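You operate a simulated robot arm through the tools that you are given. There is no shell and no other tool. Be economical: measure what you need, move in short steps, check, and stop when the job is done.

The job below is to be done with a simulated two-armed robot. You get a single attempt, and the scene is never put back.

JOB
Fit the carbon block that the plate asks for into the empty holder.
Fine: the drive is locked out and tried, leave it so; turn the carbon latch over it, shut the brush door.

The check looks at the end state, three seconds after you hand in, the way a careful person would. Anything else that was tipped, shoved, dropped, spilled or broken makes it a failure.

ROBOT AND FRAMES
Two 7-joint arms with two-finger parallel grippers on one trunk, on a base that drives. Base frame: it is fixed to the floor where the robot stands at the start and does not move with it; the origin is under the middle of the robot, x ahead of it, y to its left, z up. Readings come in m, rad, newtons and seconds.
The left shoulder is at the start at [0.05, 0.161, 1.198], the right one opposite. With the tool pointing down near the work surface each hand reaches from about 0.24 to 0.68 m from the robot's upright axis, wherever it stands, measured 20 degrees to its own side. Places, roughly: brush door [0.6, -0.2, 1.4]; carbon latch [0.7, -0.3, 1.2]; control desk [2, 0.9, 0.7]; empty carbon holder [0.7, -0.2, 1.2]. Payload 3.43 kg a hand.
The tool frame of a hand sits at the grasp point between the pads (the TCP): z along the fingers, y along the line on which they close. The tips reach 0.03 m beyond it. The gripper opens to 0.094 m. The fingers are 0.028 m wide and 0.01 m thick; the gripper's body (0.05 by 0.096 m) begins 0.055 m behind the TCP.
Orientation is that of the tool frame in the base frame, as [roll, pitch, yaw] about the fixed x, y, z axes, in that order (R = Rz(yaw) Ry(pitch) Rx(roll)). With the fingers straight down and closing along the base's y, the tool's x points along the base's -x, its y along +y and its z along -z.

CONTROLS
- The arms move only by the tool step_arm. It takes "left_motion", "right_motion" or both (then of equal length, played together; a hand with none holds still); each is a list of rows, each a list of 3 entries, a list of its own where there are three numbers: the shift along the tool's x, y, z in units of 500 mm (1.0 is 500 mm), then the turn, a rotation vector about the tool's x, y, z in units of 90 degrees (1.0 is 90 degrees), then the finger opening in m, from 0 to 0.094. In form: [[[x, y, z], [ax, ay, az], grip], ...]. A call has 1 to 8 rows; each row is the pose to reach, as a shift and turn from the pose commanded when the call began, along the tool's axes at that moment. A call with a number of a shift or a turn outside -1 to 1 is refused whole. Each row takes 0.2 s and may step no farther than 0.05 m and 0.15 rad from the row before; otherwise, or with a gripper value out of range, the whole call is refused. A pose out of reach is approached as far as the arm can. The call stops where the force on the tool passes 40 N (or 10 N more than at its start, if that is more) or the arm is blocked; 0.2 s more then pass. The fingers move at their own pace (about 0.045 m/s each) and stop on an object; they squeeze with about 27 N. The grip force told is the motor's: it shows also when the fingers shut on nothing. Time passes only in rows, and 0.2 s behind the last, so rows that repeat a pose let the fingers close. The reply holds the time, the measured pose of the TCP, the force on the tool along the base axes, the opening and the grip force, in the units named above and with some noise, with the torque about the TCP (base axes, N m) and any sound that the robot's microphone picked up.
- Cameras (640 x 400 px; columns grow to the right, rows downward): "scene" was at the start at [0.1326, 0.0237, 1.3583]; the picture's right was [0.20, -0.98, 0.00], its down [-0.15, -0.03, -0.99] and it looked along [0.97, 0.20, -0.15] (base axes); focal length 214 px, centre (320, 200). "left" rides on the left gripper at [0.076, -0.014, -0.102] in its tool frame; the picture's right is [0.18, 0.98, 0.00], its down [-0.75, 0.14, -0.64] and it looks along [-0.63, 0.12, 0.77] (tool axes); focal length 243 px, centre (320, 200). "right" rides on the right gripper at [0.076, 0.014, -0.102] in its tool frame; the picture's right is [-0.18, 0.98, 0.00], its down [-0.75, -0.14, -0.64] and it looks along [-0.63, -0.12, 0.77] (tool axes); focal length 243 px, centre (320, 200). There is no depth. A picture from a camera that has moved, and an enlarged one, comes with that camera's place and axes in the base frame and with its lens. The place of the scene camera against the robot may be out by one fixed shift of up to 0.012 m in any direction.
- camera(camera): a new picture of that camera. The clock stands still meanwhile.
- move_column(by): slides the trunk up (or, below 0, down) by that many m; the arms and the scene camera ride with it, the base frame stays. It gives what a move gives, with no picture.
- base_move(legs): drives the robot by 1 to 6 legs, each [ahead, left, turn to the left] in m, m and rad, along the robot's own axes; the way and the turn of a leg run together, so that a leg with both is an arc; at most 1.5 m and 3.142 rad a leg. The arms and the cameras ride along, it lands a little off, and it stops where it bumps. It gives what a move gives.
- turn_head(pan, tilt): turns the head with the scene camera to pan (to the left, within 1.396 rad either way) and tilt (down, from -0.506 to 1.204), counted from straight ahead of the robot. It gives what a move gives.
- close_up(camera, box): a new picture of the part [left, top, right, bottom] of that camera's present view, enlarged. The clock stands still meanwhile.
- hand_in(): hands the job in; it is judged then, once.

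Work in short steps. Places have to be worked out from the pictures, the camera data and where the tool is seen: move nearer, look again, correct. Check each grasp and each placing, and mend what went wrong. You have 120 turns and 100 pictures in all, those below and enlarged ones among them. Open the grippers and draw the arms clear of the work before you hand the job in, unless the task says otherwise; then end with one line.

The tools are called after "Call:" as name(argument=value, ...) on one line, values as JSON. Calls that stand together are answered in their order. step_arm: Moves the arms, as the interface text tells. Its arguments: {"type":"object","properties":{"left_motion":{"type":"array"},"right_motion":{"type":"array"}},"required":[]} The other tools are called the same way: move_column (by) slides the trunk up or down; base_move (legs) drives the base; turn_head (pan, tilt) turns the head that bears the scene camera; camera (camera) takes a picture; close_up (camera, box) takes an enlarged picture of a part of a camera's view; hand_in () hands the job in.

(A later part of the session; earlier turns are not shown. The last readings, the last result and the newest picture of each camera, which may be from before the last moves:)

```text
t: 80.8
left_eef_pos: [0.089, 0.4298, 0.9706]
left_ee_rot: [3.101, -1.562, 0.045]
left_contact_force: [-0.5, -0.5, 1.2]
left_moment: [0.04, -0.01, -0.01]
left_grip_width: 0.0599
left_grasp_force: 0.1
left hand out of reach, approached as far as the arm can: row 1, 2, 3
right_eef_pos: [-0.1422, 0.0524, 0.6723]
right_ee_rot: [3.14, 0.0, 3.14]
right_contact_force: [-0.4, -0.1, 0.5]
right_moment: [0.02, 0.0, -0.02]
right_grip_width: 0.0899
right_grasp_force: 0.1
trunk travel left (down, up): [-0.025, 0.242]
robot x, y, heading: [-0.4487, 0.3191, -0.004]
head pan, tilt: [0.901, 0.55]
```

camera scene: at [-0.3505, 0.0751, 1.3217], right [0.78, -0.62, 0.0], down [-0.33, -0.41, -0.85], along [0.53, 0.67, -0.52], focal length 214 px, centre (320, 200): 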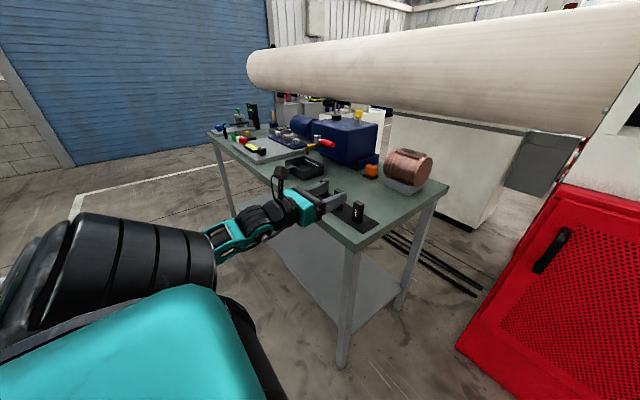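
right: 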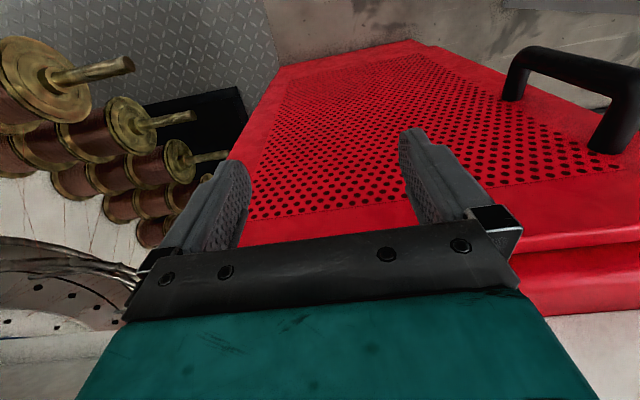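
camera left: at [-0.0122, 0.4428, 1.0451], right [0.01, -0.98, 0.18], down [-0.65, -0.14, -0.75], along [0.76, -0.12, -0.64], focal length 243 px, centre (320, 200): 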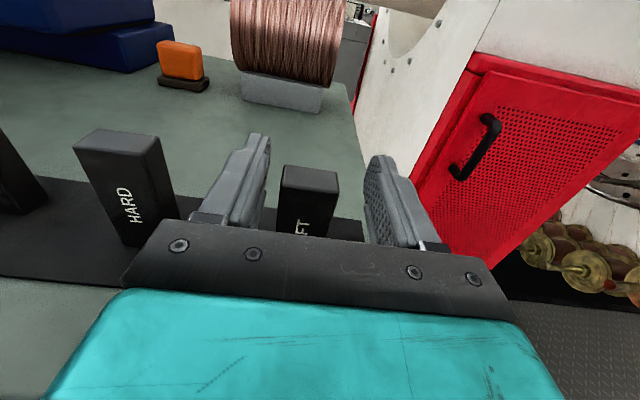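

The arm is at a joint limit in that direction. I withdraw, shift the base left and the trunk down slightly for freedom, and approach again.

Call:
step_arm(left_motion=[[[0, 0, -0.07], [0, 0, 0], 0.07], [[0, 0, -0.14], [0, 0, 0], 0.07], [[0, 0, -0.21], [0, 0, 0], 0.07], [[0.03, 0.05, -0.21], [0, 0, 0], 0.07], [[0.06, 0.12, -0.21], [0, 0, 0], 0.07]])

Call:
base_move(legs=[[0, 0.065, 0]])

Call:
move_column(by=-0.02)

Call:
camera(camera="left")

```text
t: 82.0
left_eef_pos: [-0.016, 0.3699, 1.0002]
left_ee_rot: [-2.955, -1.566, -0.186]
left_contact_force: [0.8, -0.3, 0.1]
left_moment: [-0.01, -0.05, -0.01]
left_grip_width: 0.07
left_grasp_force: 0.0
right_eef_pos: [-0.1421, 0.0518, 0.6703]
right_ee_rot: [-3.141, 0.001, 3.14]
right_contact_force: [-0.1, 0.5, 0.7]
right_moment: [0.02, 0.03, 0.0]
right_grip_width: 0.0898
right_grasp_force: 0.1
trunk travel left (down, up): [-0.025, 0.242]
robot x, y, heading: [-0.4454, 0.3182, 0.0]
head pan, tilt: [0.901, 0.55]
```

```text
t: 82.9
left_eef_pos: [-0.0156, 0.4349, 1.0005]
left_ee_rot: [2.981, -1.567, 0.158]
left_contact_force: [0.3, 0.4, -0.4]
left_moment: [0.0, 0.03, 0.0]
left_grip_width: 0.07
left_grasp_force: 0.1
right_eef_pos: [-0.1422, 0.1164, 0.6707]
right_ee_rot: [-3.141, 0.0, 3.14]
right_contact_force: [-0.1, -0.6, -0.1]
right_moment: [0.01, -0.02, -0.01]
right_grip_width: 0.0898
right_grasp_force: 0.1
trunk travel left (down, up): [-0.025, 0.242]
robot x, y, heading: [-0.4501, 0.3851, 0.001]
head pan, tilt: [0.901, 0.55]
```

```text
t: 83.6
left_eef_pos: [-0.0158, 0.4347, 0.9818]
left_ee_rot: [3.016, -1.567, 0.126]
left_contact_force: [-0.1, -0.2, -0.1]
left_moment: [-0.01, -0.03, -0.01]
left_grip_width: 0.0702
left_grasp_force: 0.1
right_eef_pos: [-0.1415, 0.1161, 0.6509]
right_ee_rot: [-3.141, 0.0, 3.139]
right_contact_force: [-0.1, -0.2, 0.5]
right_moment: [0.0, -0.03, -0.02]
right_grip_width: 0.0901
right_grasp_force: 0.0
trunk travel left (down, up): [-0.005, 0.262]
robot x, y, heading: [-0.4504, 0.3794, 0.005]
head pan, tilt: [0.901, 0.55]
```

```text
46 pictures are left
camera left: at [-0.118, 0.4495, 1.058], right [0.0, -0.98, 0.18], down [-0.65, -0.14, -0.75], along [0.76, -0.12, -0.63], focal length 243 px, centre (320, 200)
```

left: 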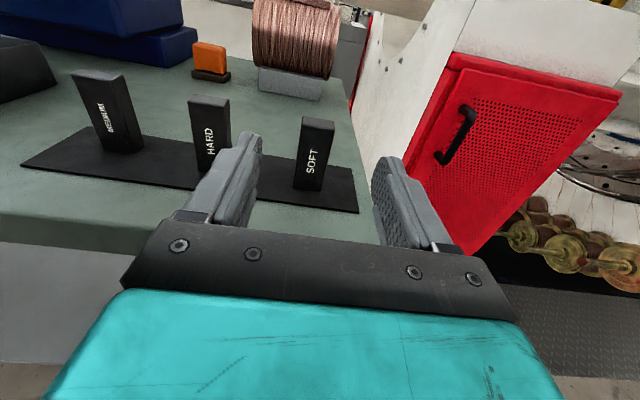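

Now aligned: block y≈0.434, hand y=0.4347. I lower to 0.964 and advance.

Call:
step_arm(left_motion=[[[-0.018, 0, 0], [0, 0, 0], 0.07], [[-0.036, 0, 0], [0, 0, 0], 0.07], [[-0.036, 0, 0.07], [0, 0, 0], 0.07], [[-0.036, 0, 0.14], [0, 0, 0], 0.07], [[-0.036, 0, 0.216], [0, 0, 0], 0.07]])

Call:
close_up(camera="left", box=[210, 110, 430, 250])

```text
t: 84.8
left_eef_pos: [0.0918, 0.4369, 0.9631]
left_ee_rot: [3.048, -1.567, 0.093]
left_contact_force: [-0.3, -0.1, -0.2]
left_moment: [0.02, 0.0, 0.01]
left_grip_width: 0.0701
left_grasp_force: 0.1
right_eef_pos: [-0.1418, 0.1153, 0.6509]
right_ee_rot: [-3.141, 0.001, 3.14]
right_contact_force: [-0.4, -0.3, 1.0]
right_moment: [0.01, 0.01, -0.01]
right_grip_width: 0.09
right_grasp_force: 0.1
trunk travel left (down, up): [-0.005, 0.262]
robot x, y, heading: [-0.4503, 0.3832, 0.003]
head pan, tilt: [0.901, 0.55]
```

```text
2.86 times, centred on (320, 180) of left
camera zoom: at [-0.0105, 0.4498, 1.0392], right [0.0, -0.98, 0.18], down [-0.65, -0.14, -0.75], along [0.76, -0.12, -0.63], focal length 693 px, centre (320, 257)
```

zoom: 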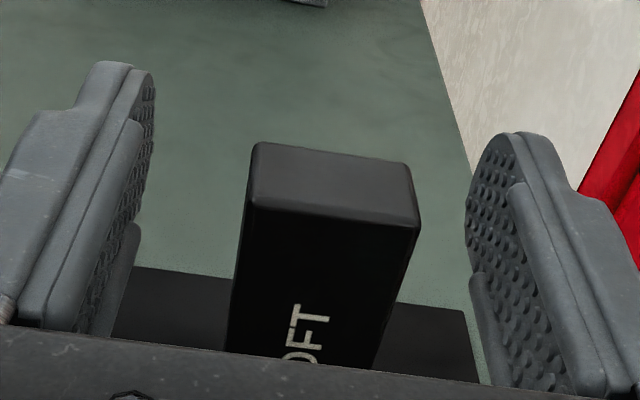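

Nearly centered (2 mm off). I correct and close.

Call:
step_arm(left_motion=[[[0, 0.004, 0], [0, 0, 0], 0.06], [[0, 0.004, 0], [0, 0, 0], 0.04], [[0, 0.004, 0], [0, 0, 0], 0.02], [[0, 0.004, 0], [0, 0, 0], 0.0], [[0, 0.004, 0], [0, 0, 0], 0.0], [[0, 0.004, 0], [0, 0, 0], 0.0]])

Call:
close_up(camera="left", box=[210, 110, 430, 250])

```text
t: 86.2
left_eef_pos: [0.0921, 0.4332, 0.9636]
left_ee_rot: [2.482, -1.569, 0.658]
left_contact_force: [2.5, -1.9, 6.2]
left_moment: [-0.21, -0.11, 0.0]
left_grip_width: 0.0337
left_grasp_force: 27.4
right_eef_pos: [-0.142, 0.1171, 0.6502]
right_ee_rot: [3.141, 0.0, 3.141]
right_contact_force: [0.1, 0.7, -0.1]
right_moment: [0.01, -0.01, 0.0]
right_grip_width: 0.09
right_grasp_force: 0.0
trunk travel left (down, up): [-0.005, 0.262]
robot x, y, heading: [-0.4471, 0.3811, -0.004]
head pan, tilt: [0.901, 0.55]
```

```text
2.86 times, centred on (320, 180) of left
camera zoom: at [-0.011, 0.4472, 1.0401], right [0.0, -0.98, 0.19], down [-0.64, -0.14, -0.75], along [0.77, -0.12, -0.63], focal length 693 px, centre (320, 257)
```

zoom: 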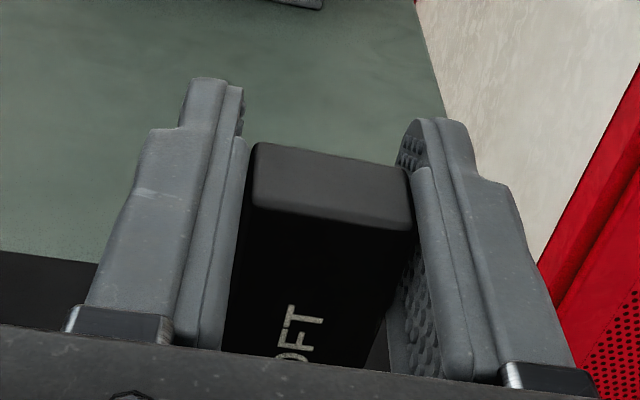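

The same 33.7 mm both times, so that is the block's true width, and it now sits straight. I lift.

Call:
step_arm(left_motion=[[[0.03, 0, 0], [0, 0, 0], 0.0], [[0.08, 0, 0], [0, 0, 0], 0.0], [[0.14, 0, 0], [0, 0, 0], 0.0], [[0.2, 0, 0], [0, 0, 0], 0.0], [[0.22, 0, -0.08], [0, 0, 0], 0.0], [[0.22, 0, -0.16], [0, 0, 0], 0.0], [[0.22, 0, -0.24], [0, 0, 0], 0.0]])

Call:
camera(camera="left")

```text
t: 87.8
left_eef_pos: [-0.0267, 0.4335, 1.0729]
left_ee_rot: [-3.14, -1.567, -0.003]
left_contact_force: [0.0, -0.4, -1.1]
left_moment: [-0.03, 0.02, -0.01]
left_grip_width: 0.0335
left_grasp_force: 26.9
right_eef_pos: [-0.1411, 0.1165, 0.6509]
right_ee_rot: [3.14, -0.001, 3.141]
right_contact_force: [0.6, -0.5, 0.3]
right_moment: [0.02, 0.0, -0.01]
right_grip_width: 0.0899
right_grasp_force: 0.1
trunk travel left (down, up): [-0.005, 0.262]
robot x, y, heading: [-0.4456, 0.3809, -0.001]
head pan, tilt: [0.901, 0.55]
```

```text
43 pictures are left
camera left: at [-0.1292, 0.4485, 1.1495], right [0.0, -0.98, 0.18], down [-0.65, -0.14, -0.75], along [0.76, -0.12, -0.63], focal length 243 px, centre (320, 200)
```

left: 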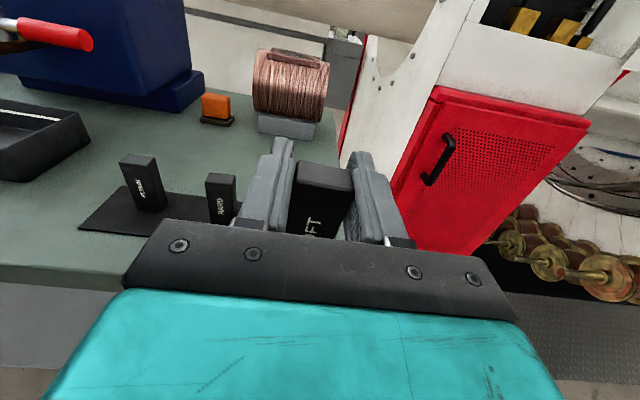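

SOFT is held and the others stand. I raise the trunk, drive right and then forward, back to the cabinet.

Call:
move_column(by=0.22)

Call:
base_move(legs=[[0, -0.4, 0], [0.3, 0, 0]])

Call:
turn_head(pan=-0.4, tilt=0.25)

Call:
camera(camera="scene")

Call:
camera(camera="left")

```text
t: 90.1
left_eef_pos: [-0.0268, 0.4339, 1.2927]
left_ee_rot: [3.047, -1.565, 0.096]
left_contact_force: [-0.2, 0.3, -0.8]
left_moment: [-0.02, -0.01, -0.04]
left_grip_width: 0.0336
left_grasp_force: 26.9
right_eef_pos: [-0.1409, 0.1163, 0.8704]
right_ee_rot: [-3.141, 0.0, 3.141]
right_contact_force: [0.2, -0.4, 0.2]
right_moment: [0.01, -0.01, 0.02]
right_grip_width: 0.0898
right_grasp_force: 0.1
trunk travel left (down, up): [-0.225, 0.042]
robot x, y, heading: [-0.447, 0.3834, 0.003]
head pan, tilt: [0.901, 0.55]
```

```text
t: 94.3
left_eef_pos: [0.2705, 0.0369, 1.2931]
left_ee_rot: [3.047, -1.564, 0.097]
left_contact_force: [-0.4, 0.8, -0.2]
left_moment: [0.01, -0.04, 0.02]
left_grip_width: 0.0336
left_grasp_force: 26.9
right_eef_pos: [0.1563, -0.2825, 0.8699]
right_ee_rot: [-3.14, -0.002, 3.141]
right_contact_force: [0.5, 0.2, -0.2]
right_moment: [-0.01, 0.01, 0.0]
right_grip_width: 0.0896
right_grasp_force: 0.1
trunk travel left (down, up): [-0.225, 0.042]
robot x, y, heading: [-0.1481, -0.0178, 0.007]
head pan, tilt: [0.901, 0.55]
```

```text
t: 95.7
left_eef_pos: [0.271, 0.036, 1.2925]
left_ee_rot: [3.05, -1.567, 0.093]
left_contact_force: [-0.5, -0.6, -0.9]
left_moment: [0.0, -0.01, -0.02]
left_grip_width: 0.0335
left_grasp_force: 26.8
right_eef_pos: [0.1554, -0.2821, 0.8708]
right_ee_rot: [-3.141, -0.001, -3.141]
right_contact_force: [1.3, 0.2, 0.2]
right_moment: [0.03, 0.0, 0.0]
right_grip_width: 0.0898
right_grasp_force: 0.1
trunk travel left (down, up): [-0.225, 0.042]
robot x, y, heading: [-0.154, -0.0158, 0.0]
head pan, tilt: [-0.4, 0.25]
```

```text
42 pictures are left
camera scene: at [-0.0226, -0.0485, 1.3494], right [-0.39, -0.92, 0.0], down [-0.23, 0.1, -0.97], along [0.89, -0.38, -0.25], focal length 214 px, centre (320, 200)
```

scene: 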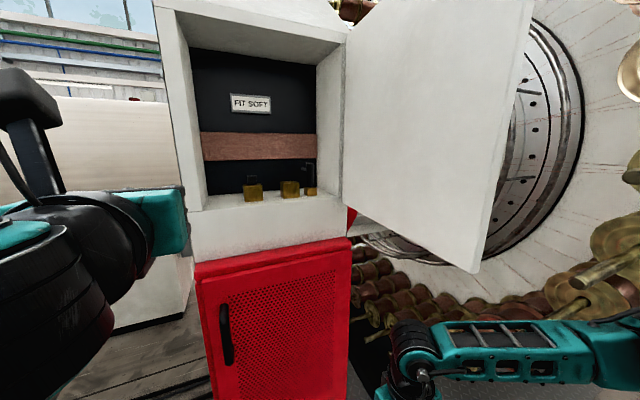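

```text
41 pictures are left
camera left: at [0.1683, 0.0501, 1.3693], right [0.0, -0.98, 0.18], down [-0.65, -0.14, -0.75], along [0.76, -0.12, -0.63], focal length 243 px, centre (320, 200)
```

left: 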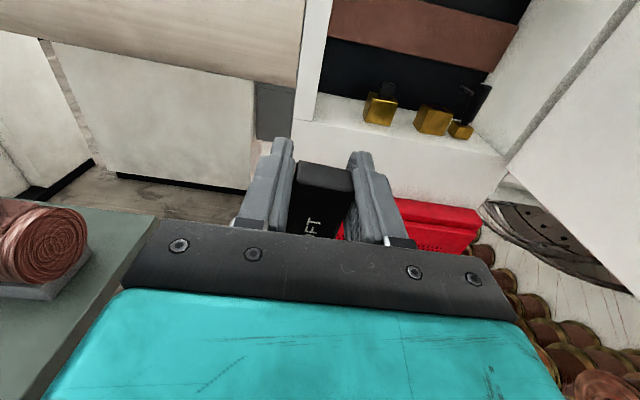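

I zoom on the holder from here for a measurement.

Call:
close_up(camera="left", box=[340, 60, 500, 160])

Call:
close_up(camera="scene", box=[220, 150, 350, 230])

```text
4.00 times, centred on (420, 110) of left
camera zoom: at [0.1683, 0.0501, 1.3693], right [0.0, -0.98, 0.18], down [-0.65, -0.14, -0.75], along [0.76, -0.12, -0.63], focal length 970 px, centre (-80, 560)
```

zoom: 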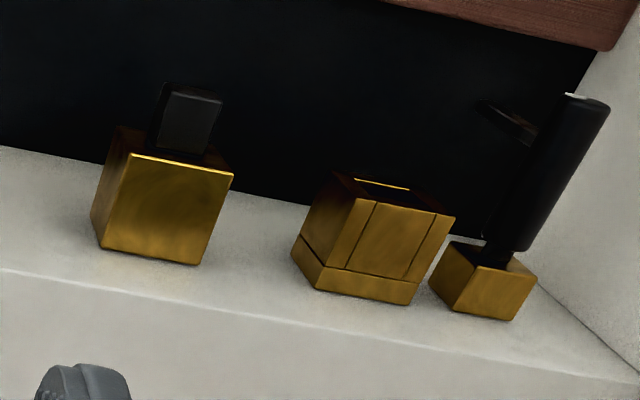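

```text
4.92 times, centred on (285, 190) of scene
camera zoom: at [-0.0226, -0.0485, 1.3494], right [-0.39, -0.92, 0.0], down [-0.23, 0.1, -0.97], along [0.89, -0.38, -0.25], focal length 1056 px, centre (492, 249)
```

zoom: 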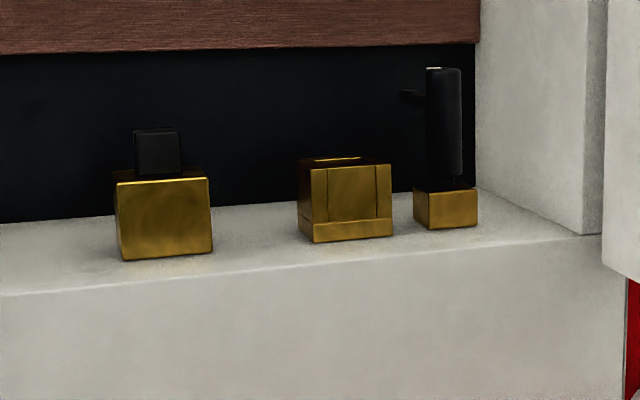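

The filled holder shows how a seated block protrudes (~34 mm). I drive forward the last 0.15 m and bring the block above the sill.

Call:
base_move(legs=[[0.15, 0, 0]])

Call:
step_arm(left_motion=[[[0.02, 0.06, 0.03], [0, 0, 0], 0.0], [[0.04, 0.14, 0.06], [0, 0, 0], 0.0], [[0.06, 0.22, 0.08], [0, 0, 0], 0.0], [[0.08, 0.3, 0.1], [0, 0, 0], 0.0], [[0.1, 0.38, 0.12], [0, 0, 0], 0.0], [[0.1, 0.46, 0.14], [0, 0, 0], 0.0], [[0.1, 0.54, 0.16], [0, 0, 0], 0.0]])

Call:
camera(camera="left")

```text
t: 97.1
left_eef_pos: [0.4181, 0.0364, 1.2928]
left_ee_rot: [3.065, -1.567, 0.078]
left_contact_force: [1.0, 0.5, -0.4]
left_moment: [0.0, 0.02, 0.01]
left_grip_width: 0.0337
left_grasp_force: 27.1
right_eef_pos: [0.3043, -0.2813, 0.8694]
right_ee_rot: [-3.142, -0.001, -3.139]
right_contact_force: [0.9, -0.2, 0.0]
right_moment: [-0.01, 0.0, 0.01]
right_grip_width: 0.0901
right_grasp_force: 0.1
trunk travel left (down, up): [-0.225, 0.042]
robot x, y, heading: [-0.0033, -0.0177, 0.001]
head pan, tilt: [-0.4, 0.25]
```

```text
t: 98.7
left_eef_pos: [0.4953, -0.2257, 1.3421]
left_ee_rot: [2.844, -1.567, 0.299]
left_contact_force: [-0.7, 0.1, -0.4]
left_moment: [-0.01, -0.03, -0.03]
left_grip_width: 0.0332
left_grasp_force: 26.8
left hand out of reach, approached as far as the arm can: row 7
right_eef_pos: [0.3044, -0.2813, 0.8707]
right_ee_rot: [3.141, 0.001, -3.14]
right_contact_force: [0.4, -0.3, -0.4]
right_moment: [-0.02, -0.03, 0.0]
right_grip_width: 0.0902
right_grasp_force: 0.1
trunk travel left (down, up): [-0.225, 0.042]
robot x, y, heading: [-0.0008, -0.0165, -0.002]
head pan, tilt: [-0.4, 0.25]
```

```text
38 pictures are left
camera left: at [0.3935, -0.2096, 1.419], right [0.0, -0.98, 0.18], down [-0.64, -0.14, -0.75], along [0.76, -0.12, -0.63], focal length 243 px, centre (320, 200)
```

left: 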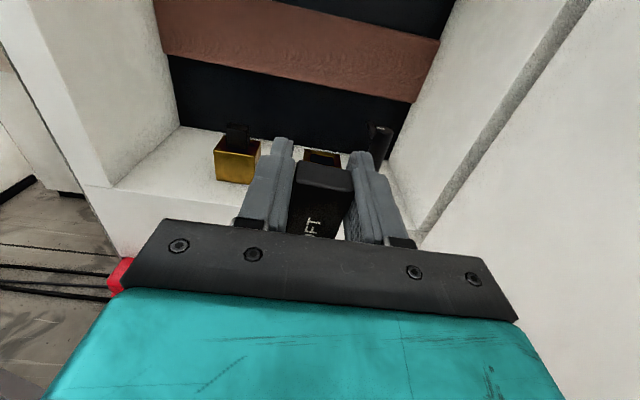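

The y limit is near, so I shift the base right by 0.06 to gain room.

Call:
base_move(legs=[[0, -0.06, 0]])

Call:
turn_head(pan=-0.9, tilt=0.3)

Call:
camera(camera="scene")

```text
t: 99.7
left_eef_pos: [0.4981, -0.2841, 1.3417]
left_ee_rot: [-3.075, -1.569, -0.063]
left_contact_force: [0.2, -0.5, -0.4]
left_moment: [0.0, -0.01, 0.07]
left_grip_width: 0.0336
left_grasp_force: 27.2
right_eef_pos: [0.3058, -0.3409, 0.8701]
right_ee_rot: [-3.141, -0.001, -3.141]
right_contact_force: [0.1, -0.8, -0.2]
right_moment: [0.0, 0.01, -0.02]
right_grip_width: 0.09
right_grasp_force: 0.1
trunk travel left (down, up): [-0.225, 0.042]
robot x, y, heading: [-0.0046, -0.0766, 0.002]
head pan, tilt: [-0.4, 0.25]
```

```text
t: 100.6
left_eef_pos: [0.4955, -0.2823, 1.3413]
left_ee_rot: [2.995, -1.567, 0.151]
left_contact_force: [0.4, 1.0, -1.0]
left_moment: [-0.03, 0.0, 0.01]
left_grip_width: 0.0337
left_grasp_force: 27.0
right_eef_pos: [0.3052, -0.3414, 0.871]
right_ee_rot: [3.14, 0.0, -3.14]
right_contact_force: [-0.4, 0.0, 0.6]
right_moment: [0.01, -0.03, -0.02]
right_grip_width: 0.0899
right_grasp_force: 0.1
trunk travel left (down, up): [-0.225, 0.042]
robot x, y, heading: [-0.0018, -0.0727, 0.002]
head pan, tilt: [-0.901, 0.3]
```

```text
37 pictures are left
camera scene: at [0.0974, -0.1448, 1.3447], right [-0.78, -0.62, 0.0], down [-0.18, 0.23, -0.96], along [0.6, -0.75, -0.3], focal length 214 px, centre (320, 200)
```

scene: 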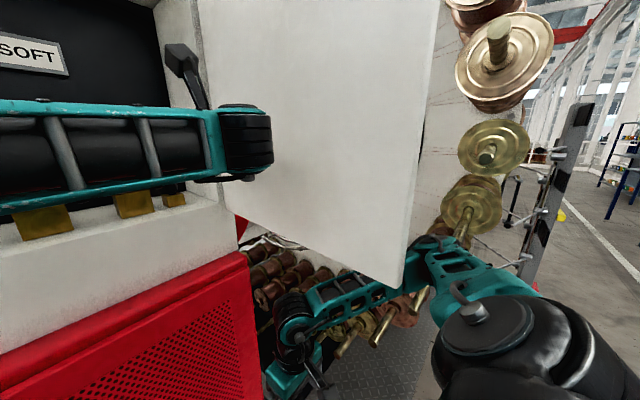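

No contact there. I align to y≈-0.246 and advance to x≈0.62 for a close look.

Call:
step_arm(left_motion=[[[0, -0.04, 0.03], [0, 0, 0], 0.0], [[0, -0.074, 0.09], [0, 0, 0], 0.0], [[0, -0.074, 0.16], [0, 0, 0], 0.0], [[0, -0.074, 0.23], [0, 0, 0], 0.0], [[0, -0.074, 0.28], [0, 0, 0], 0.0]])

Call:
close_up(camera="left", box=[200, 90, 440, 240])

```text
t: 101.8
left_eef_pos: [0.6248, -0.2448, 1.342]
left_ee_rot: [3.141, -1.567, 0.003]
left_contact_force: [0.0, 0.3, -0.7]
left_moment: [0.0, -0.01, 0.01]
left_grip_width: 0.0336
left_grasp_force: 27.2
left hand out of reach, approached as far as the arm can: row 5
right_eef_pos: [0.3038, -0.3413, 0.8699]
right_ee_rot: [3.141, 0.0, -3.14]
right_contact_force: [-0.6, 0.6, 0.4]
right_moment: [0.04, 0.04, -0.02]
right_grip_width: 0.09
right_grasp_force: 0.1
trunk travel left (down, up): [-0.225, 0.042]
robot x, y, heading: [-0.0061, -0.0794, -0.003]
head pan, tilt: [-0.901, 0.3]
```

```text
2.67 times, centred on (320, 165) of left
camera zoom: at [0.5222, -0.2308, 1.4183], right [0.0, -0.98, 0.18], down [-0.64, -0.14, -0.75], along [0.76, -0.12, -0.63], focal length 647 px, centre (320, 293)
```

zoom: 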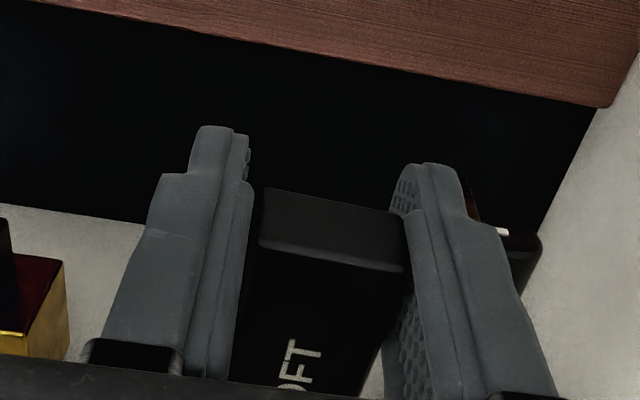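

Reach runs out at x≈0.625. I check the clearance in front of the base before driving forward.

Call:
turn_head(pan=-0.1, tilt=1.15)

Call:
camera(camera="scene")

```text
t: 103.0
left_eef_pos: [0.6259, -0.2442, 1.3413]
left_ee_rot: [3.014, -1.568, 0.131]
left_contact_force: [-0.7, 0.2, -1.5]
left_moment: [0.01, 0.02, 0.02]
left_grip_width: 0.0334
left_grasp_force: 26.9
right_eef_pos: [0.304, -0.3402, 0.8704]
right_ee_rot: [-3.141, 0.001, -3.14]
right_contact_force: [-0.7, 0.8, -0.3]
right_moment: [-0.04, 0.01, 0.0]
right_grip_width: 0.0901
right_grasp_force: 0.0
trunk travel left (down, up): [-0.225, 0.042]
robot x, y, heading: [-0.0038, -0.0799, -0.0]
head pan, tilt: [-0.099, 1.15]
```

```text
35 pictures are left
camera scene: at [0.0985, -0.0777, 1.2755], right [-0.1, -1.0, 0.0], down [-0.91, 0.09, -0.41], along [0.41, -0.04, -0.91], focal length 214 px, centre (320, 200)
```

scene: 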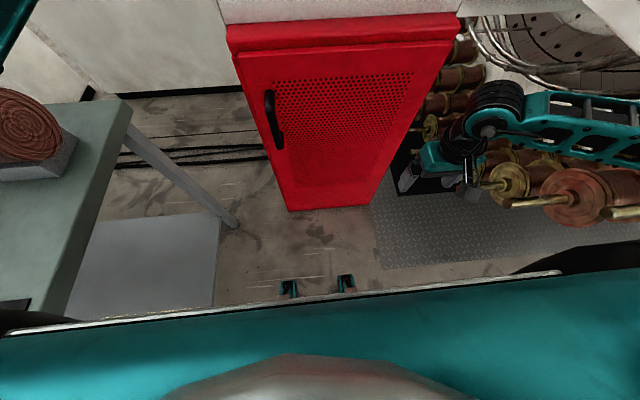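

There is ample room ahead of the base. I draw the hand back 0.08 m and drive forward 0.1.

Call:
step_arm(left_motion=[[[0, 0, -0.08], [0, 0, 0], 0.0], [[0, 0, -0.16], [0, 0, 0], 0.0]])

Call:
base_move(legs=[[0.1, 0, 0]])

Call:
camera(camera="left")

```text
t: 103.6
left_eef_pos: [0.544, -0.2465, 1.3422]
left_ee_rot: [2.967, -1.567, 0.179]
left_contact_force: [0.2, 0.7, -0.8]
left_moment: [-0.03, -0.01, -0.02]
left_grip_width: 0.0332
left_grasp_force: 26.9
right_eef_pos: [0.3037, -0.3408, 0.871]
right_ee_rot: [3.142, 0.0, -3.14]
right_contact_force: [0.5, 0.5, 0.1]
right_moment: [0.02, 0.0, 0.01]
right_grip_width: 0.0902
right_grasp_force: 0.0
trunk travel left (down, up): [-0.225, 0.042]
robot x, y, heading: [-0.002, -0.0731, 0.005]
head pan, tilt: [-0.099, 1.15]
```

```text
t: 104.6
left_eef_pos: [0.5825, -0.2539, 1.3478]
left_ee_rot: [-0.077, -1.565, -3.074]
left_contact_force: [-0.5, -0.8, -0.4]
left_moment: [0.0, -0.01, 0.01]
left_grip_width: 0.0335
left_grasp_force: 27.2
right_eef_pos: [0.3416, -0.3496, 0.8695]
right_ee_rot: [-3.135, -0.005, 3.129]
right_contact_force: [0.6, 0.4, -0.3]
right_moment: [-0.03, 0.05, -0.01]
right_grip_width: 0.09
right_grasp_force: 0.1
trunk travel left (down, up): [-0.225, 0.042]
robot x, y, heading: [0.0482, -0.0774, -0.006]
head pan, tilt: [-0.099, 1.15]
stopped in leg 1: the robot was blocked; the commanded pose is now the measured one
```

```text
34 pictures are left
camera left: at [0.4807, -0.2389, 1.4228], right [-0.01, -0.98, 0.18], down [-0.64, -0.14, -0.76], along [0.77, -0.12, -0.63], focal length 243 px, centre (320, 200)
```

left: 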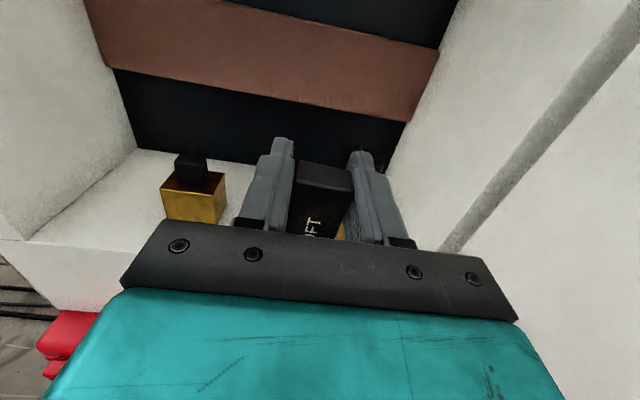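

The base was blocked after 5 cm. I look toward the door edge and right shoulder for the cause.

Call:
turn_head(pan=-1.2, tilt=0.35)

Call:
camera(camera="scene")

Call:
turn_head(pan=0.7, tilt=0.9)

Call:
camera(camera="scene")

```text
t: 105.9
left_eef_pos: [0.5818, -0.2529, 1.3493]
left_ee_rot: [-0.058, -1.561, -3.086]
left_contact_force: [0.1, -0.6, -1.1]
left_moment: [-0.01, 0.01, 0.02]
left_grip_width: 0.0333
left_grasp_force: 26.5
right_eef_pos: [0.3422, -0.3476, 0.8707]
right_ee_rot: [-3.138, 0.002, 3.133]
right_contact_force: [0.2, -0.1, 0.7]
right_moment: [0.04, 0.01, 0.0]
right_grip_width: 0.0902
right_grasp_force: 0.2
trunk travel left (down, up): [-0.225, 0.042]
robot x, y, heading: [0.0524, -0.0761, -0.008]
head pan, tilt: [-1.201, 0.351]
```

```text
33 pictures are left
camera scene: at [0.1102, -0.1608, 1.3407], right [-0.93, -0.36, -0.02], down [-0.11, 0.32, -0.94], along [0.34, -0.88, -0.34], focal length 214 px, centre (320, 200)
```

scene: 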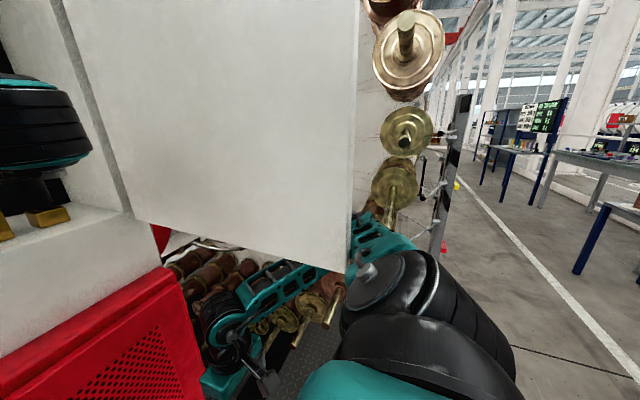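

```text
t: 107.8
left_eef_pos: [0.5825, -0.2522, 1.3489]
left_ee_rot: [0.029, -1.56, 3.109]
left_contact_force: [-0.5, -0.4, -0.8]
left_moment: [0.01, 0.02, -0.02]
left_grip_width: 0.0338
left_grasp_force: 26.9
right_eef_pos: [0.3425, -0.3465, 0.8713]
right_ee_rot: [-3.136, 0.003, 3.132]
right_contact_force: [-0.2, -0.2, 0.6]
right_moment: [0.05, -0.03, 0.0]
right_grip_width: 0.0903
right_grasp_force: 0.0
trunk travel left (down, up): [-0.225, 0.042]
robot x, y, heading: [0.0514, -0.0781, -0.007]
head pan, tilt: [0.7, 0.901]
```

```text
32 pictures are left
camera scene: at [0.136, -0.0246, 1.2939], right [0.64, -0.77, 0.01], down [-0.59, -0.5, -0.63], along [0.49, 0.4, -0.78], focal length 214 px, centre (320, 200)
```

scene: 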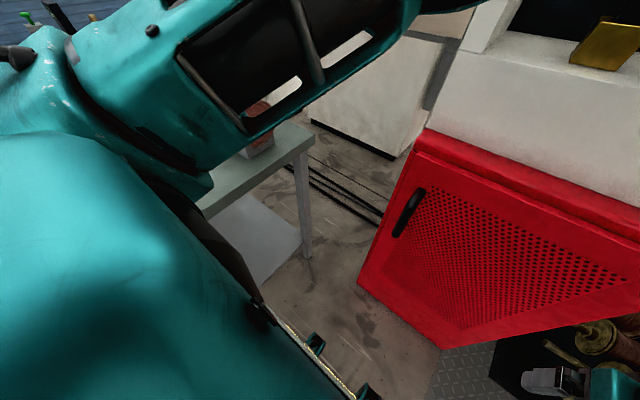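

The door's lower corner meets the right shoulder. I back off, lower the trunk 0.13 so that shoulder passes below the door, then go forward.

Call:
base_move(legs=[[-0.06, 0, 0.007]])

Call:
move_column(by=-0.14)

Call:
turn_head(pan=-1.2, tilt=0.2)

Call:
camera(camera="scene")

```text
t: 108.8
left_eef_pos: [0.5408, -0.2458, 1.3426]
left_ee_rot: [2.791, -1.566, 0.353]
left_contact_force: [-0.3, 0.4, -0.7]
left_moment: [-0.01, 0.01, 0.0]
left_grip_width: 0.0334
left_grasp_force: 27.4
right_eef_pos: [0.2944, -0.3435, 0.8679]
right_ee_rot: [-3.137, -0.013, 3.141]
right_contact_force: [-0.3, 0.0, -0.2]
right_moment: [0.01, 0.01, 0.02]
right_grip_width: 0.09
right_grasp_force: 0.0
trunk travel left (down, up): [-0.225, 0.042]
robot x, y, heading: [-0.0082, -0.0743, 0.003]
head pan, tilt: [0.7, 0.901]
```

```text
t: 110.4
left_eef_pos: [0.5407, -0.2455, 1.2016]
left_ee_rot: [2.855, -1.565, 0.288]
left_contact_force: [-0.5, 0.7, -0.7]
left_moment: [0.0, 0.01, 0.0]
left_grip_width: 0.0336
left_grasp_force: 27.1
right_eef_pos: [0.2958, -0.3428, 0.727]
right_ee_rot: [-3.137, -0.013, 3.139]
right_contact_force: [0.0, 0.1, -1.2]
right_moment: [-0.01, -0.02, 0.0]
right_grip_width: 0.0901
right_grasp_force: 0.0
trunk travel left (down, up): [-0.085, 0.182]
robot x, y, heading: [-0.0069, -0.0778, 0.004]
head pan, tilt: [0.7, 0.901]
```

```text
t: 112.3
left_eef_pos: [0.5404, -0.246, 1.2017]
left_ee_rot: [2.888, -1.566, 0.257]
left_contact_force: [0.1, 0.6, -0.8]
left_moment: [0.03, -0.02, 0.01]
left_grip_width: 0.0333
left_grasp_force: 26.7
right_eef_pos: [0.2958, -0.3419, 0.7279]
right_ee_rot: [-3.137, -0.013, 3.139]
right_contact_force: [0.0, 0.9, 0.0]
right_moment: [0.01, -0.01, -0.03]
right_grip_width: 0.0899
right_grasp_force: 0.0
trunk travel left (down, up): [-0.085, 0.182]
robot x, y, heading: [-0.0086, -0.0742, 0.001]
head pan, tilt: [-1.201, 0.201]
```

```text
31 pictures are left
camera scene: at [0.0684, -0.1581, 1.2139], right [-0.93, -0.36, 0.0], down [-0.07, 0.19, -0.98], along [0.36, -0.91, -0.2], focal length 214 px, centre (320, 200)
```

scene: 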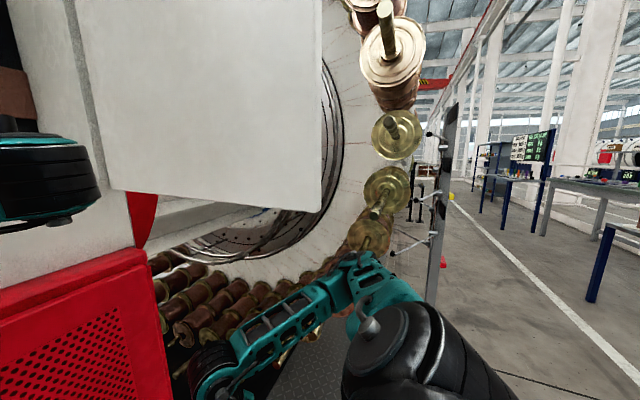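

The shoulder is now clear below the door. I raise the hand back up to z≈1.33 first, then drive forward 0.12.

Call:
step_arm(left_motion=[[[0.08, 0, -0.02], [0, 0, 0], 0.0], [[0.16, 0, -0.04], [0, 0, 0], 0.0], [[0.24, 0, -0.06], [0, 0, 0], 0.0], [[0.27, 0, -0.06], [0, 0, 0], 0.0]])

Call:
base_move(legs=[[0.12, 0, 0]])

Call:
camera(camera="left")

```text
t: 113.3
left_eef_pos: [0.5119, -0.245, 1.3364]
left_ee_rot: [2.926, -1.565, 0.217]
left_contact_force: [0.7, 0.3, -1.7]
left_moment: [-0.02, 0.04, -0.02]
left_grip_width: 0.0335
left_grasp_force: 27.0
right_eef_pos: [0.2952, -0.3441, 0.7276]
right_ee_rot: [-3.137, -0.012, 3.14]
right_contact_force: [-0.3, -0.1, 1.3]
right_moment: [-0.02, 0.0, 0.04]
right_grip_width: 0.0899
right_grasp_force: 0.0
trunk travel left (down, up): [-0.085, 0.182]
robot x, y, heading: [-0.0059, -0.0748, 0.002]
head pan, tilt: [-1.201, 0.201]
```

```text
t: 114.5
left_eef_pos: [0.6326, -0.2454, 1.336]
left_ee_rot: [2.909, -1.566, 0.237]
left_contact_force: [-0.1, -1.1, -0.1]
left_moment: [0.0, -0.03, 0.03]
left_grip_width: 0.0337
left_grasp_force: 26.8
right_eef_pos: [0.4161, -0.3418, 0.7272]
right_ee_rot: [-3.137, -0.015, 3.141]
right_contact_force: [0.1, -0.6, -0.2]
right_moment: [-0.01, -0.01, -0.01]
right_grip_width: 0.09
right_grasp_force: 0.0
trunk travel left (down, up): [-0.085, 0.182]
robot x, y, heading: [0.1124, -0.0759, 0.003]
head pan, tilt: [-1.201, 0.201]
```

```text
30 pictures are left
camera left: at [0.5304, -0.2312, 1.4131], right [0.0, -0.98, 0.19], down [-0.65, -0.14, -0.75], along [0.76, -0.12, -0.64], focal length 243 px, centre (320, 200)
```

left: 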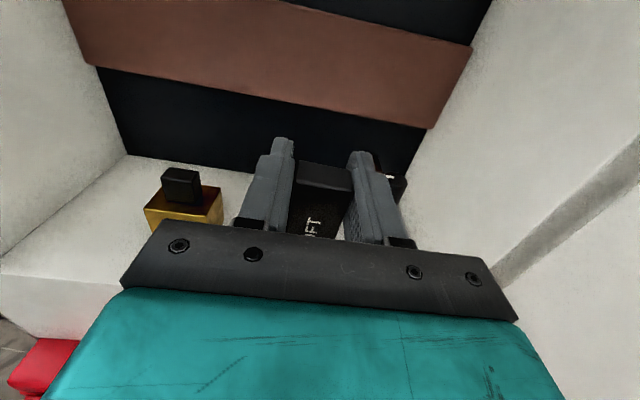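

I aim the head at the holder to align block and holder from the front.

Call:
turn_head(pan=-0.3, tilt=0.0)

Call:
camera(camera="scene")

```text
t: 115.7
left_eef_pos: [0.6325, -0.2445, 1.3361]
left_ee_rot: [2.877, -1.564, 0.27]
left_contact_force: [-0.3, 0.4, -1.7]
left_moment: [-0.01, 0.03, -0.03]
left_grip_width: 0.0337
left_grasp_force: 26.7
right_eef_pos: [0.4149, -0.3423, 0.7271]
right_ee_rot: [-3.137, -0.013, -3.141]
right_contact_force: [0.7, 0.1, 0.4]
right_moment: [-0.03, -0.01, 0.0]
right_grip_width: 0.09
right_grasp_force: 0.1
trunk travel left (down, up): [-0.085, 0.182]
robot x, y, heading: [0.1124, -0.0746, 0.004]
head pan, tilt: [-0.3, 0.0]
```

```text
29 pictures are left
camera scene: at [0.2409, -0.0976, 1.2324], right [-0.29, -0.96, 0.0], down [0.0, 0.0, -1.0], along [0.96, -0.29, 0.0], focal length 214 px, centre (320, 200)
```

scene: 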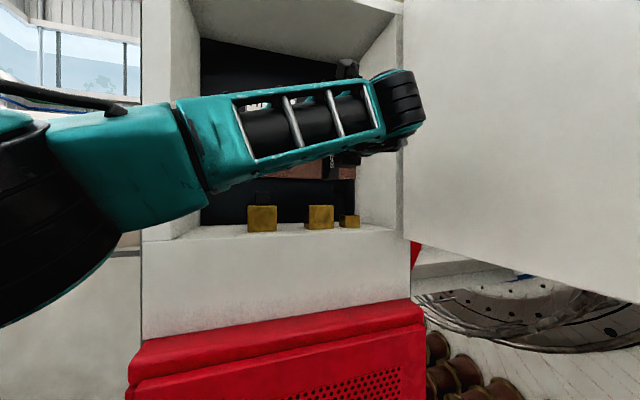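

The block's lower part and the holder are both visible. I zoom in.

Call:
close_up(camera="scene", box=[270, 135, 390, 240])

```text
3.81 times, centred on (330, 188) of scene
camera zoom: at [0.2409, -0.0976, 1.2324], right [-0.29, -0.96, 0.0], down [0.0, 0.0, -1.0], along [0.96, -0.29, 0.0], focal length 817 px, centre (282, 248)
```

zoom: 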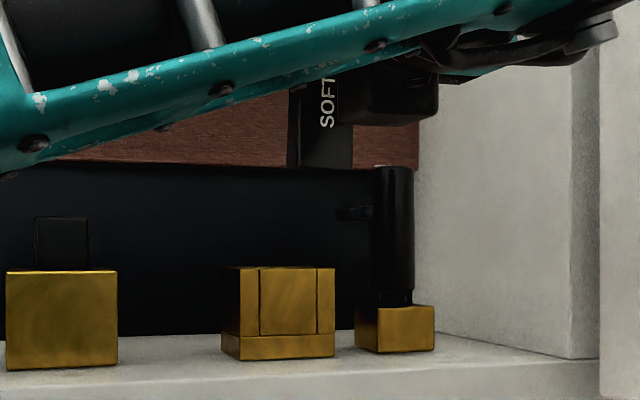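

The scene view gives the holder center in the arm frame at y≈-0.246 and its rim at z≈1.226; the block bottom hangs 0.059 below the TCP. I advance to x≈0.713 above the pocket and lower to just over the rim.

Call:
step_arm(left_motion=[[[0, 0.003, 0.05], [0, 0, 0], 0.0], [[0, 0.003, 0.1], [0, 0, 0], 0.0], [[0, 0.003, 0.161], [0, 0, 0], 0.0], [[-0.04, 0.003, 0.161], [0, 0, 0], 0.0], [[-0.07, 0.003, 0.161], [0, 0, 0], 0.0]])

Call:
close_up(camera="scene", box=[270, 135, 390, 240])

Call:
close_up(camera="left", box=[200, 90, 440, 240])

```text
t: 116.9
left_eef_pos: [0.707, -0.2362, 1.3026]
left_ee_rot: [-2.936, -1.563, -0.205]
left_contact_force: [0.0, -1.1, -1.9]
left_moment: [-0.01, 0.0, -0.03]
left_grip_width: 0.0334
left_grasp_force: 26.7
left hand out of reach, approached as far as the arm can: row 2, 3, 4, 5
right_eef_pos: [0.4148, -0.3421, 0.7273]
right_ee_rot: [-3.135, -0.013, 3.14]
right_contact_force: [0.5, 0.8, -0.3]
right_moment: [0.01, 0.01, 0.02]
right_grip_width: 0.09
right_grasp_force: 0.1
trunk travel left (down, up): [-0.085, 0.182]
robot x, y, heading: [0.1127, -0.0759, 0.004]
head pan, tilt: [-0.3, 0.0]
```

```text
3.81 times, centred on (330, 188) of scene
camera zoom: at [0.2409, -0.0975, 1.2324], right [-0.29, -0.96, 0.0], down [0.0, 0.0, -1.0], along [0.96, -0.29, 0.0], focal length 817 px, centre (282, 248)
```

zoom: 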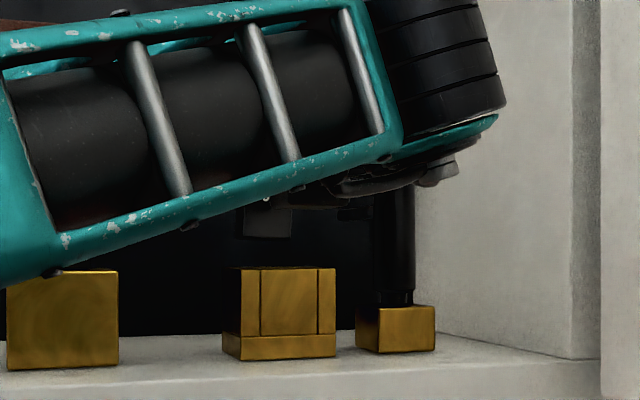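

```text
2.67 times, centred on (320, 165) of left
camera zoom: at [0.605, -0.2222, 1.3802], right [0.0, -0.98, 0.18], down [-0.65, -0.14, -0.75], along [0.76, -0.12, -0.64], focal length 647 px, centre (320, 293)
```

zoom: 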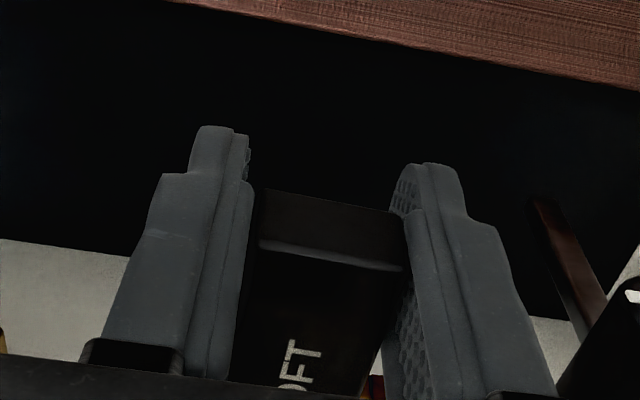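

The arm is at the end of its reach. I retract, shift the base right 0.05 and forward 0.05, then approach again.

Call:
step_arm(left_motion=[[[0.04, 0, -0.04], [0, 0, 0], 0.0], [[0.07, 0, -0.12], [0, 0, 0], 0.0], [[0.07, -0.03, -0.21], [0, 0, 0], 0.0], [[0.07, -0.06, -0.3], [0, 0, 0], 0.0]])

Call:
base_move(legs=[[0, -0.05, 0], [0.05, 0, 0]])

```text
t: 117.9
left_eef_pos: [0.5562, -0.204, 1.3428]
left_ee_rot: [2.795, -1.566, 0.349]
left_contact_force: [0.5, -0.6, -1.0]
left_moment: [-0.02, -0.01, -0.05]
left_grip_width: 0.0335
left_grasp_force: 26.9
right_eef_pos: [0.4148, -0.3417, 0.7284]
right_ee_rot: [-3.137, -0.012, 3.14]
right_contact_force: [0.4, -1.2, 0.3]
right_moment: [0.01, -0.01, 0.0]
right_grip_width: 0.0901
right_grasp_force: 0.0
trunk travel left (down, up): [-0.085, 0.182]
robot x, y, heading: [0.1124, -0.0781, 0.005]
head pan, tilt: [-0.3, 0.0]
```

```text
t: 119.4
left_eef_pos: [0.6061, -0.254, 1.3406]
left_ee_rot: [2.934, -1.565, 0.209]
left_contact_force: [-0.8, 0.0, -1.0]
left_moment: [0.02, -0.03, 0.01]
left_grip_width: 0.0333
left_grasp_force: 27.3
right_eef_pos: [0.4659, -0.3919, 0.7277]
right_ee_rot: [-3.135, -0.014, 3.141]
right_contact_force: [0.0, -0.6, -0.2]
right_moment: [-0.01, 0.0, -0.02]
right_grip_width: 0.0899
right_grasp_force: 0.1
trunk travel left (down, up): [-0.085, 0.182]
robot x, y, heading: [0.1606, -0.1265, 0.002]
head pan, tilt: [-0.3, 0.0]
```

Now again: forward to x≈0.713, y≈-0.246, lowering to z≈1.30.

Call:
step_arm(left_motion=[[[0, -0.016, 0.07], [0, 0, 0], 0.0], [[0, -0.016, 0.14], [0, 0, 0], 0.0], [[0, -0.016, 0.214], [0, 0, 0], 0.0], [[-0.05, -0.016, 0.214], [0, 0, 0], 0.0], [[-0.085, -0.016, 0.214], [0, 0, 0], 0.0]])

Call:
camera(camera="scene")

```text
t: 120.6
left_eef_pos: [0.7131, -0.2449, 1.2976]
left_ee_rot: [2.949, -1.565, 0.198]
left_contact_force: [0.0, -0.8, -0.9]
left_moment: [-0.01, -0.02, 0.02]
left_grip_width: 0.0335
left_grasp_force: 27.7
right_eef_pos: [0.4655, -0.3926, 0.7275]
right_ee_rot: [-3.135, -0.013, -3.14]
right_contact_force: [0.1, -0.5, 0.0]
right_moment: [-0.01, 0.01, -0.05]
right_grip_width: 0.0901
right_grasp_force: 0.1
trunk travel left (down, up): [-0.085, 0.182]
robot x, y, heading: [0.1598, -0.1245, 0.001]
head pan, tilt: [-0.3, 0.0]
```

```text
25 pictures are left
camera scene: at [0.2906, -0.1476, 1.2324], right [-0.29, -0.96, 0.0], down [0.0, 0.0, -1.0], along [0.96, -0.29, 0.0], focal length 214 px, centre (320, 200)
```

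scene: 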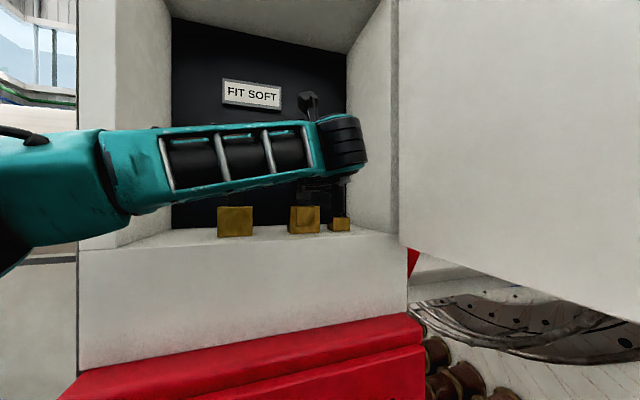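

Reach is fine now. I zoom in to compare the block with the holder.

Call:
close_up(camera="scene", box=[270, 180, 360, 240])

```text
6.67 times, centred on (315, 210) of scene
camera zoom: at [0.2906, -0.1476, 1.2324], right [-0.29, -0.96, 0.0], down [0.0, 0.0, -1.0], along [0.96, -0.29, 0.0], focal length 1430 px, centre (353, 133)
```

zoom: 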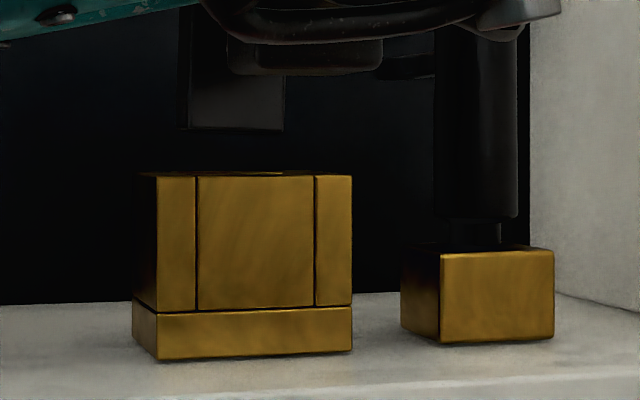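

The block is about 2.5 mm left of the pocket center and 13 mm above the rim; clearance is about ±3 mm. I correct y and lower gently.

Call:
step_arm(left_motion=[[[0, 0.005, 0], [0, 0, 0], 0.0], [[-0.012, 0.005, 0], [0, 0, 0], 0.0], [[-0.022, 0.005, 0], [0, 0, 0], 0.0], [[-0.03, 0.005, 0], [0, 0, 0], 0.0], [[-0.036, 0.005, 0], [0, 0, 0], 0.0], [[-0.042, 0.005, 0], [0, 0, 0], 0.0]])

Call:
close_up(camera="scene", box=[270, 180, 360, 240])

```text
t: 122.0
left_eef_pos: [0.7105, -0.246, 1.2859]
left_ee_rot: [0.4, -1.558, 2.748]
left_contact_force: [9.2, -3.8, 36.7]
left_moment: [-0.2, -0.29, -0.02]
left_grip_width: 0.0336
left_grasp_force: 26.9
right_eef_pos: [0.4638, -0.3938, 0.7291]
right_ee_rot: [-3.138, -0.011, 3.141]
right_contact_force: [-0.9, 0.6, 0.1]
right_moment: [0.0, -0.02, 0.03]
right_grip_width: 0.0902
right_grasp_force: 0.0
trunk travel left (down, up): [-0.085, 0.182]
robot x, y, heading: [0.1633, -0.1282, 0.001]
head pan, tilt: [-0.3, 0.0]
```

```text
6.67 times, centred on (315, 210) of scene
camera zoom: at [0.2888, -0.1475, 1.2332], right [-0.29, -0.96, 0.0], down [0.0, 0.0, -1.0], along [0.96, -0.29, 0.0], focal length 1430 px, centre (353, 133)
```

zoom: 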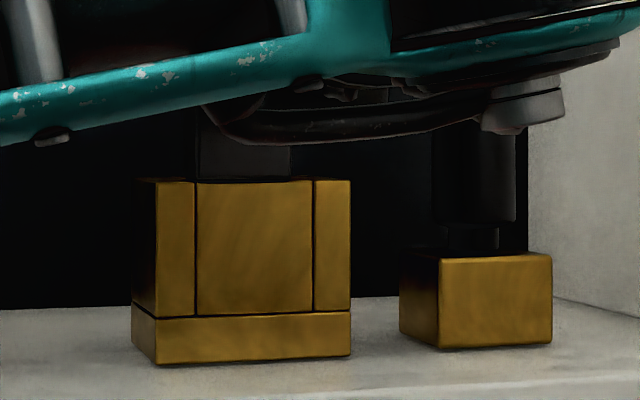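

It touched the rim at the front edge (the moment puts the contact about 7 mm ahead of the TCP, centered in y). I lift a little, move 6 mm deeper, and lower again.

Call:
step_arm(left_motion=[[[0.024, 0, 0], [0, 0, 0], 0.0], [[0.028, 0, 0.012], [0, 0, 0], 0.0], [[0.028, 0, 0.012], [0, 0, 0], 0.0], [[0.016, 0, 0.012], [0, 0, 0], 0.0], [[0.006, 0, 0.012], [0, 0, 0], 0.0], [[-0.002, 0, 0.012], [0, 0, 0], 0.0], [[-0.01, 0, 0.012], [0, 0, 0], 0.0]])

```text
t: 123.6
left_eef_pos: [0.7165, -0.2475, 1.2741]
left_ee_rot: [0.366, -1.57, 2.779]
left_contact_force: [-3.4, 0.0, 18.0]
left_moment: [-0.01, 0.23, -0.01]
left_grip_width: 0.034
left_grasp_force: 26.9
right_eef_pos: [0.4638, -0.3925, 0.7295]
right_ee_rot: [-3.134, -0.011, -3.141]
right_contact_force: [0.0, 0.2, 0.0]
right_moment: [0.01, 0.01, -0.01]
right_grip_width: 0.0901
right_grasp_force: 0.1
trunk travel left (down, up): [-0.085, 0.182]
robot x, y, heading: [0.1614, -0.1274, 0.001]
head pan, tilt: [-0.3, 0.0]
```

It is entering (1 cm below the rim height, 18 N). I ease x back by 1 mm and continue down in small steps.

Call:
step_arm(left_motion=[[[-0.006, 0, -0.003], [0, 0, 0], 0.0], [[-0.014, 0, -0.003], [0, 0, 0], 0.0], [[-0.022, 0, -0.003], [0, 0, 0], 0.0], [[-0.03, 0, -0.003], [0, 0, 0], 0.0]])

Call:
close_up(camera="scene", box=[270, 180, 360, 240])

```text
t: 124.6
left_eef_pos: [0.715, -0.2483, 1.2598]
left_ee_rot: [1.814, -1.568, 1.333]
left_contact_force: [-0.2, 1.9, 19.1]
left_moment: [0.04, 0.03, -0.02]
left_grip_width: 0.0342
left_grasp_force: 27.4
right_eef_pos: [0.4639, -0.3925, 0.7291]
right_ee_rot: [-3.135, -0.01, -3.141]
right_contact_force: [0.8, -0.3, -0.1]
right_moment: [0.04, 0.03, 0.04]
right_grip_width: 0.09
right_grasp_force: 0.2
trunk travel left (down, up): [-0.085, 0.182]
robot x, y, heading: [0.1629, -0.1256, 0.003]
head pan, tilt: [-0.3, 0.0]
```

```text
6.67 times, centred on (315, 210) of scene
camera zoom: at [0.2889, -0.147, 1.2327], right [-0.29, -0.96, 0.0], down [0.0, 0.0, -1.0], along [0.96, -0.29, 0.0], focal length 1430 px, centre (353, 133)
```

zoom: 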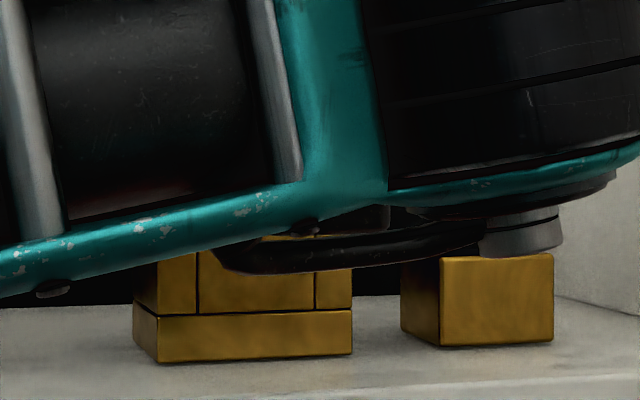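

The block is about 25 mm in with a steady ~19 N. I continue until it seats.

Call:
step_arm(left_motion=[[[-0.008, 0, 0], [0, 0, 0], 0.0], [[-0.016, 0, 0], [0, 0, 0], 0.0], [[-0.024, 0, 0], [0, 0, 0], 0.0]])

```text
t: 125.4
left_eef_pos: [0.7158, -0.2476, 1.2473]
left_ee_rot: [1.853, -1.568, 1.292]
left_contact_force: [-0.7, 1.5, 17.8]
left_moment: [0.01, 0.04, -0.06]
left_grip_width: 0.034
left_grasp_force: 27.0
right_eef_pos: [0.4643, -0.3916, 0.7288]
right_ee_rot: [-3.134, -0.009, 3.141]
right_contact_force: [0.3, 0.4, -0.3]
right_moment: [0.0, 0.01, -0.02]
right_grip_width: 0.09
right_grasp_force: 0.0
trunk travel left (down, up): [-0.085, 0.182]
robot x, y, heading: [0.1639, -0.127, -0.0]
head pan, tilt: [-0.3, 0.0]
```

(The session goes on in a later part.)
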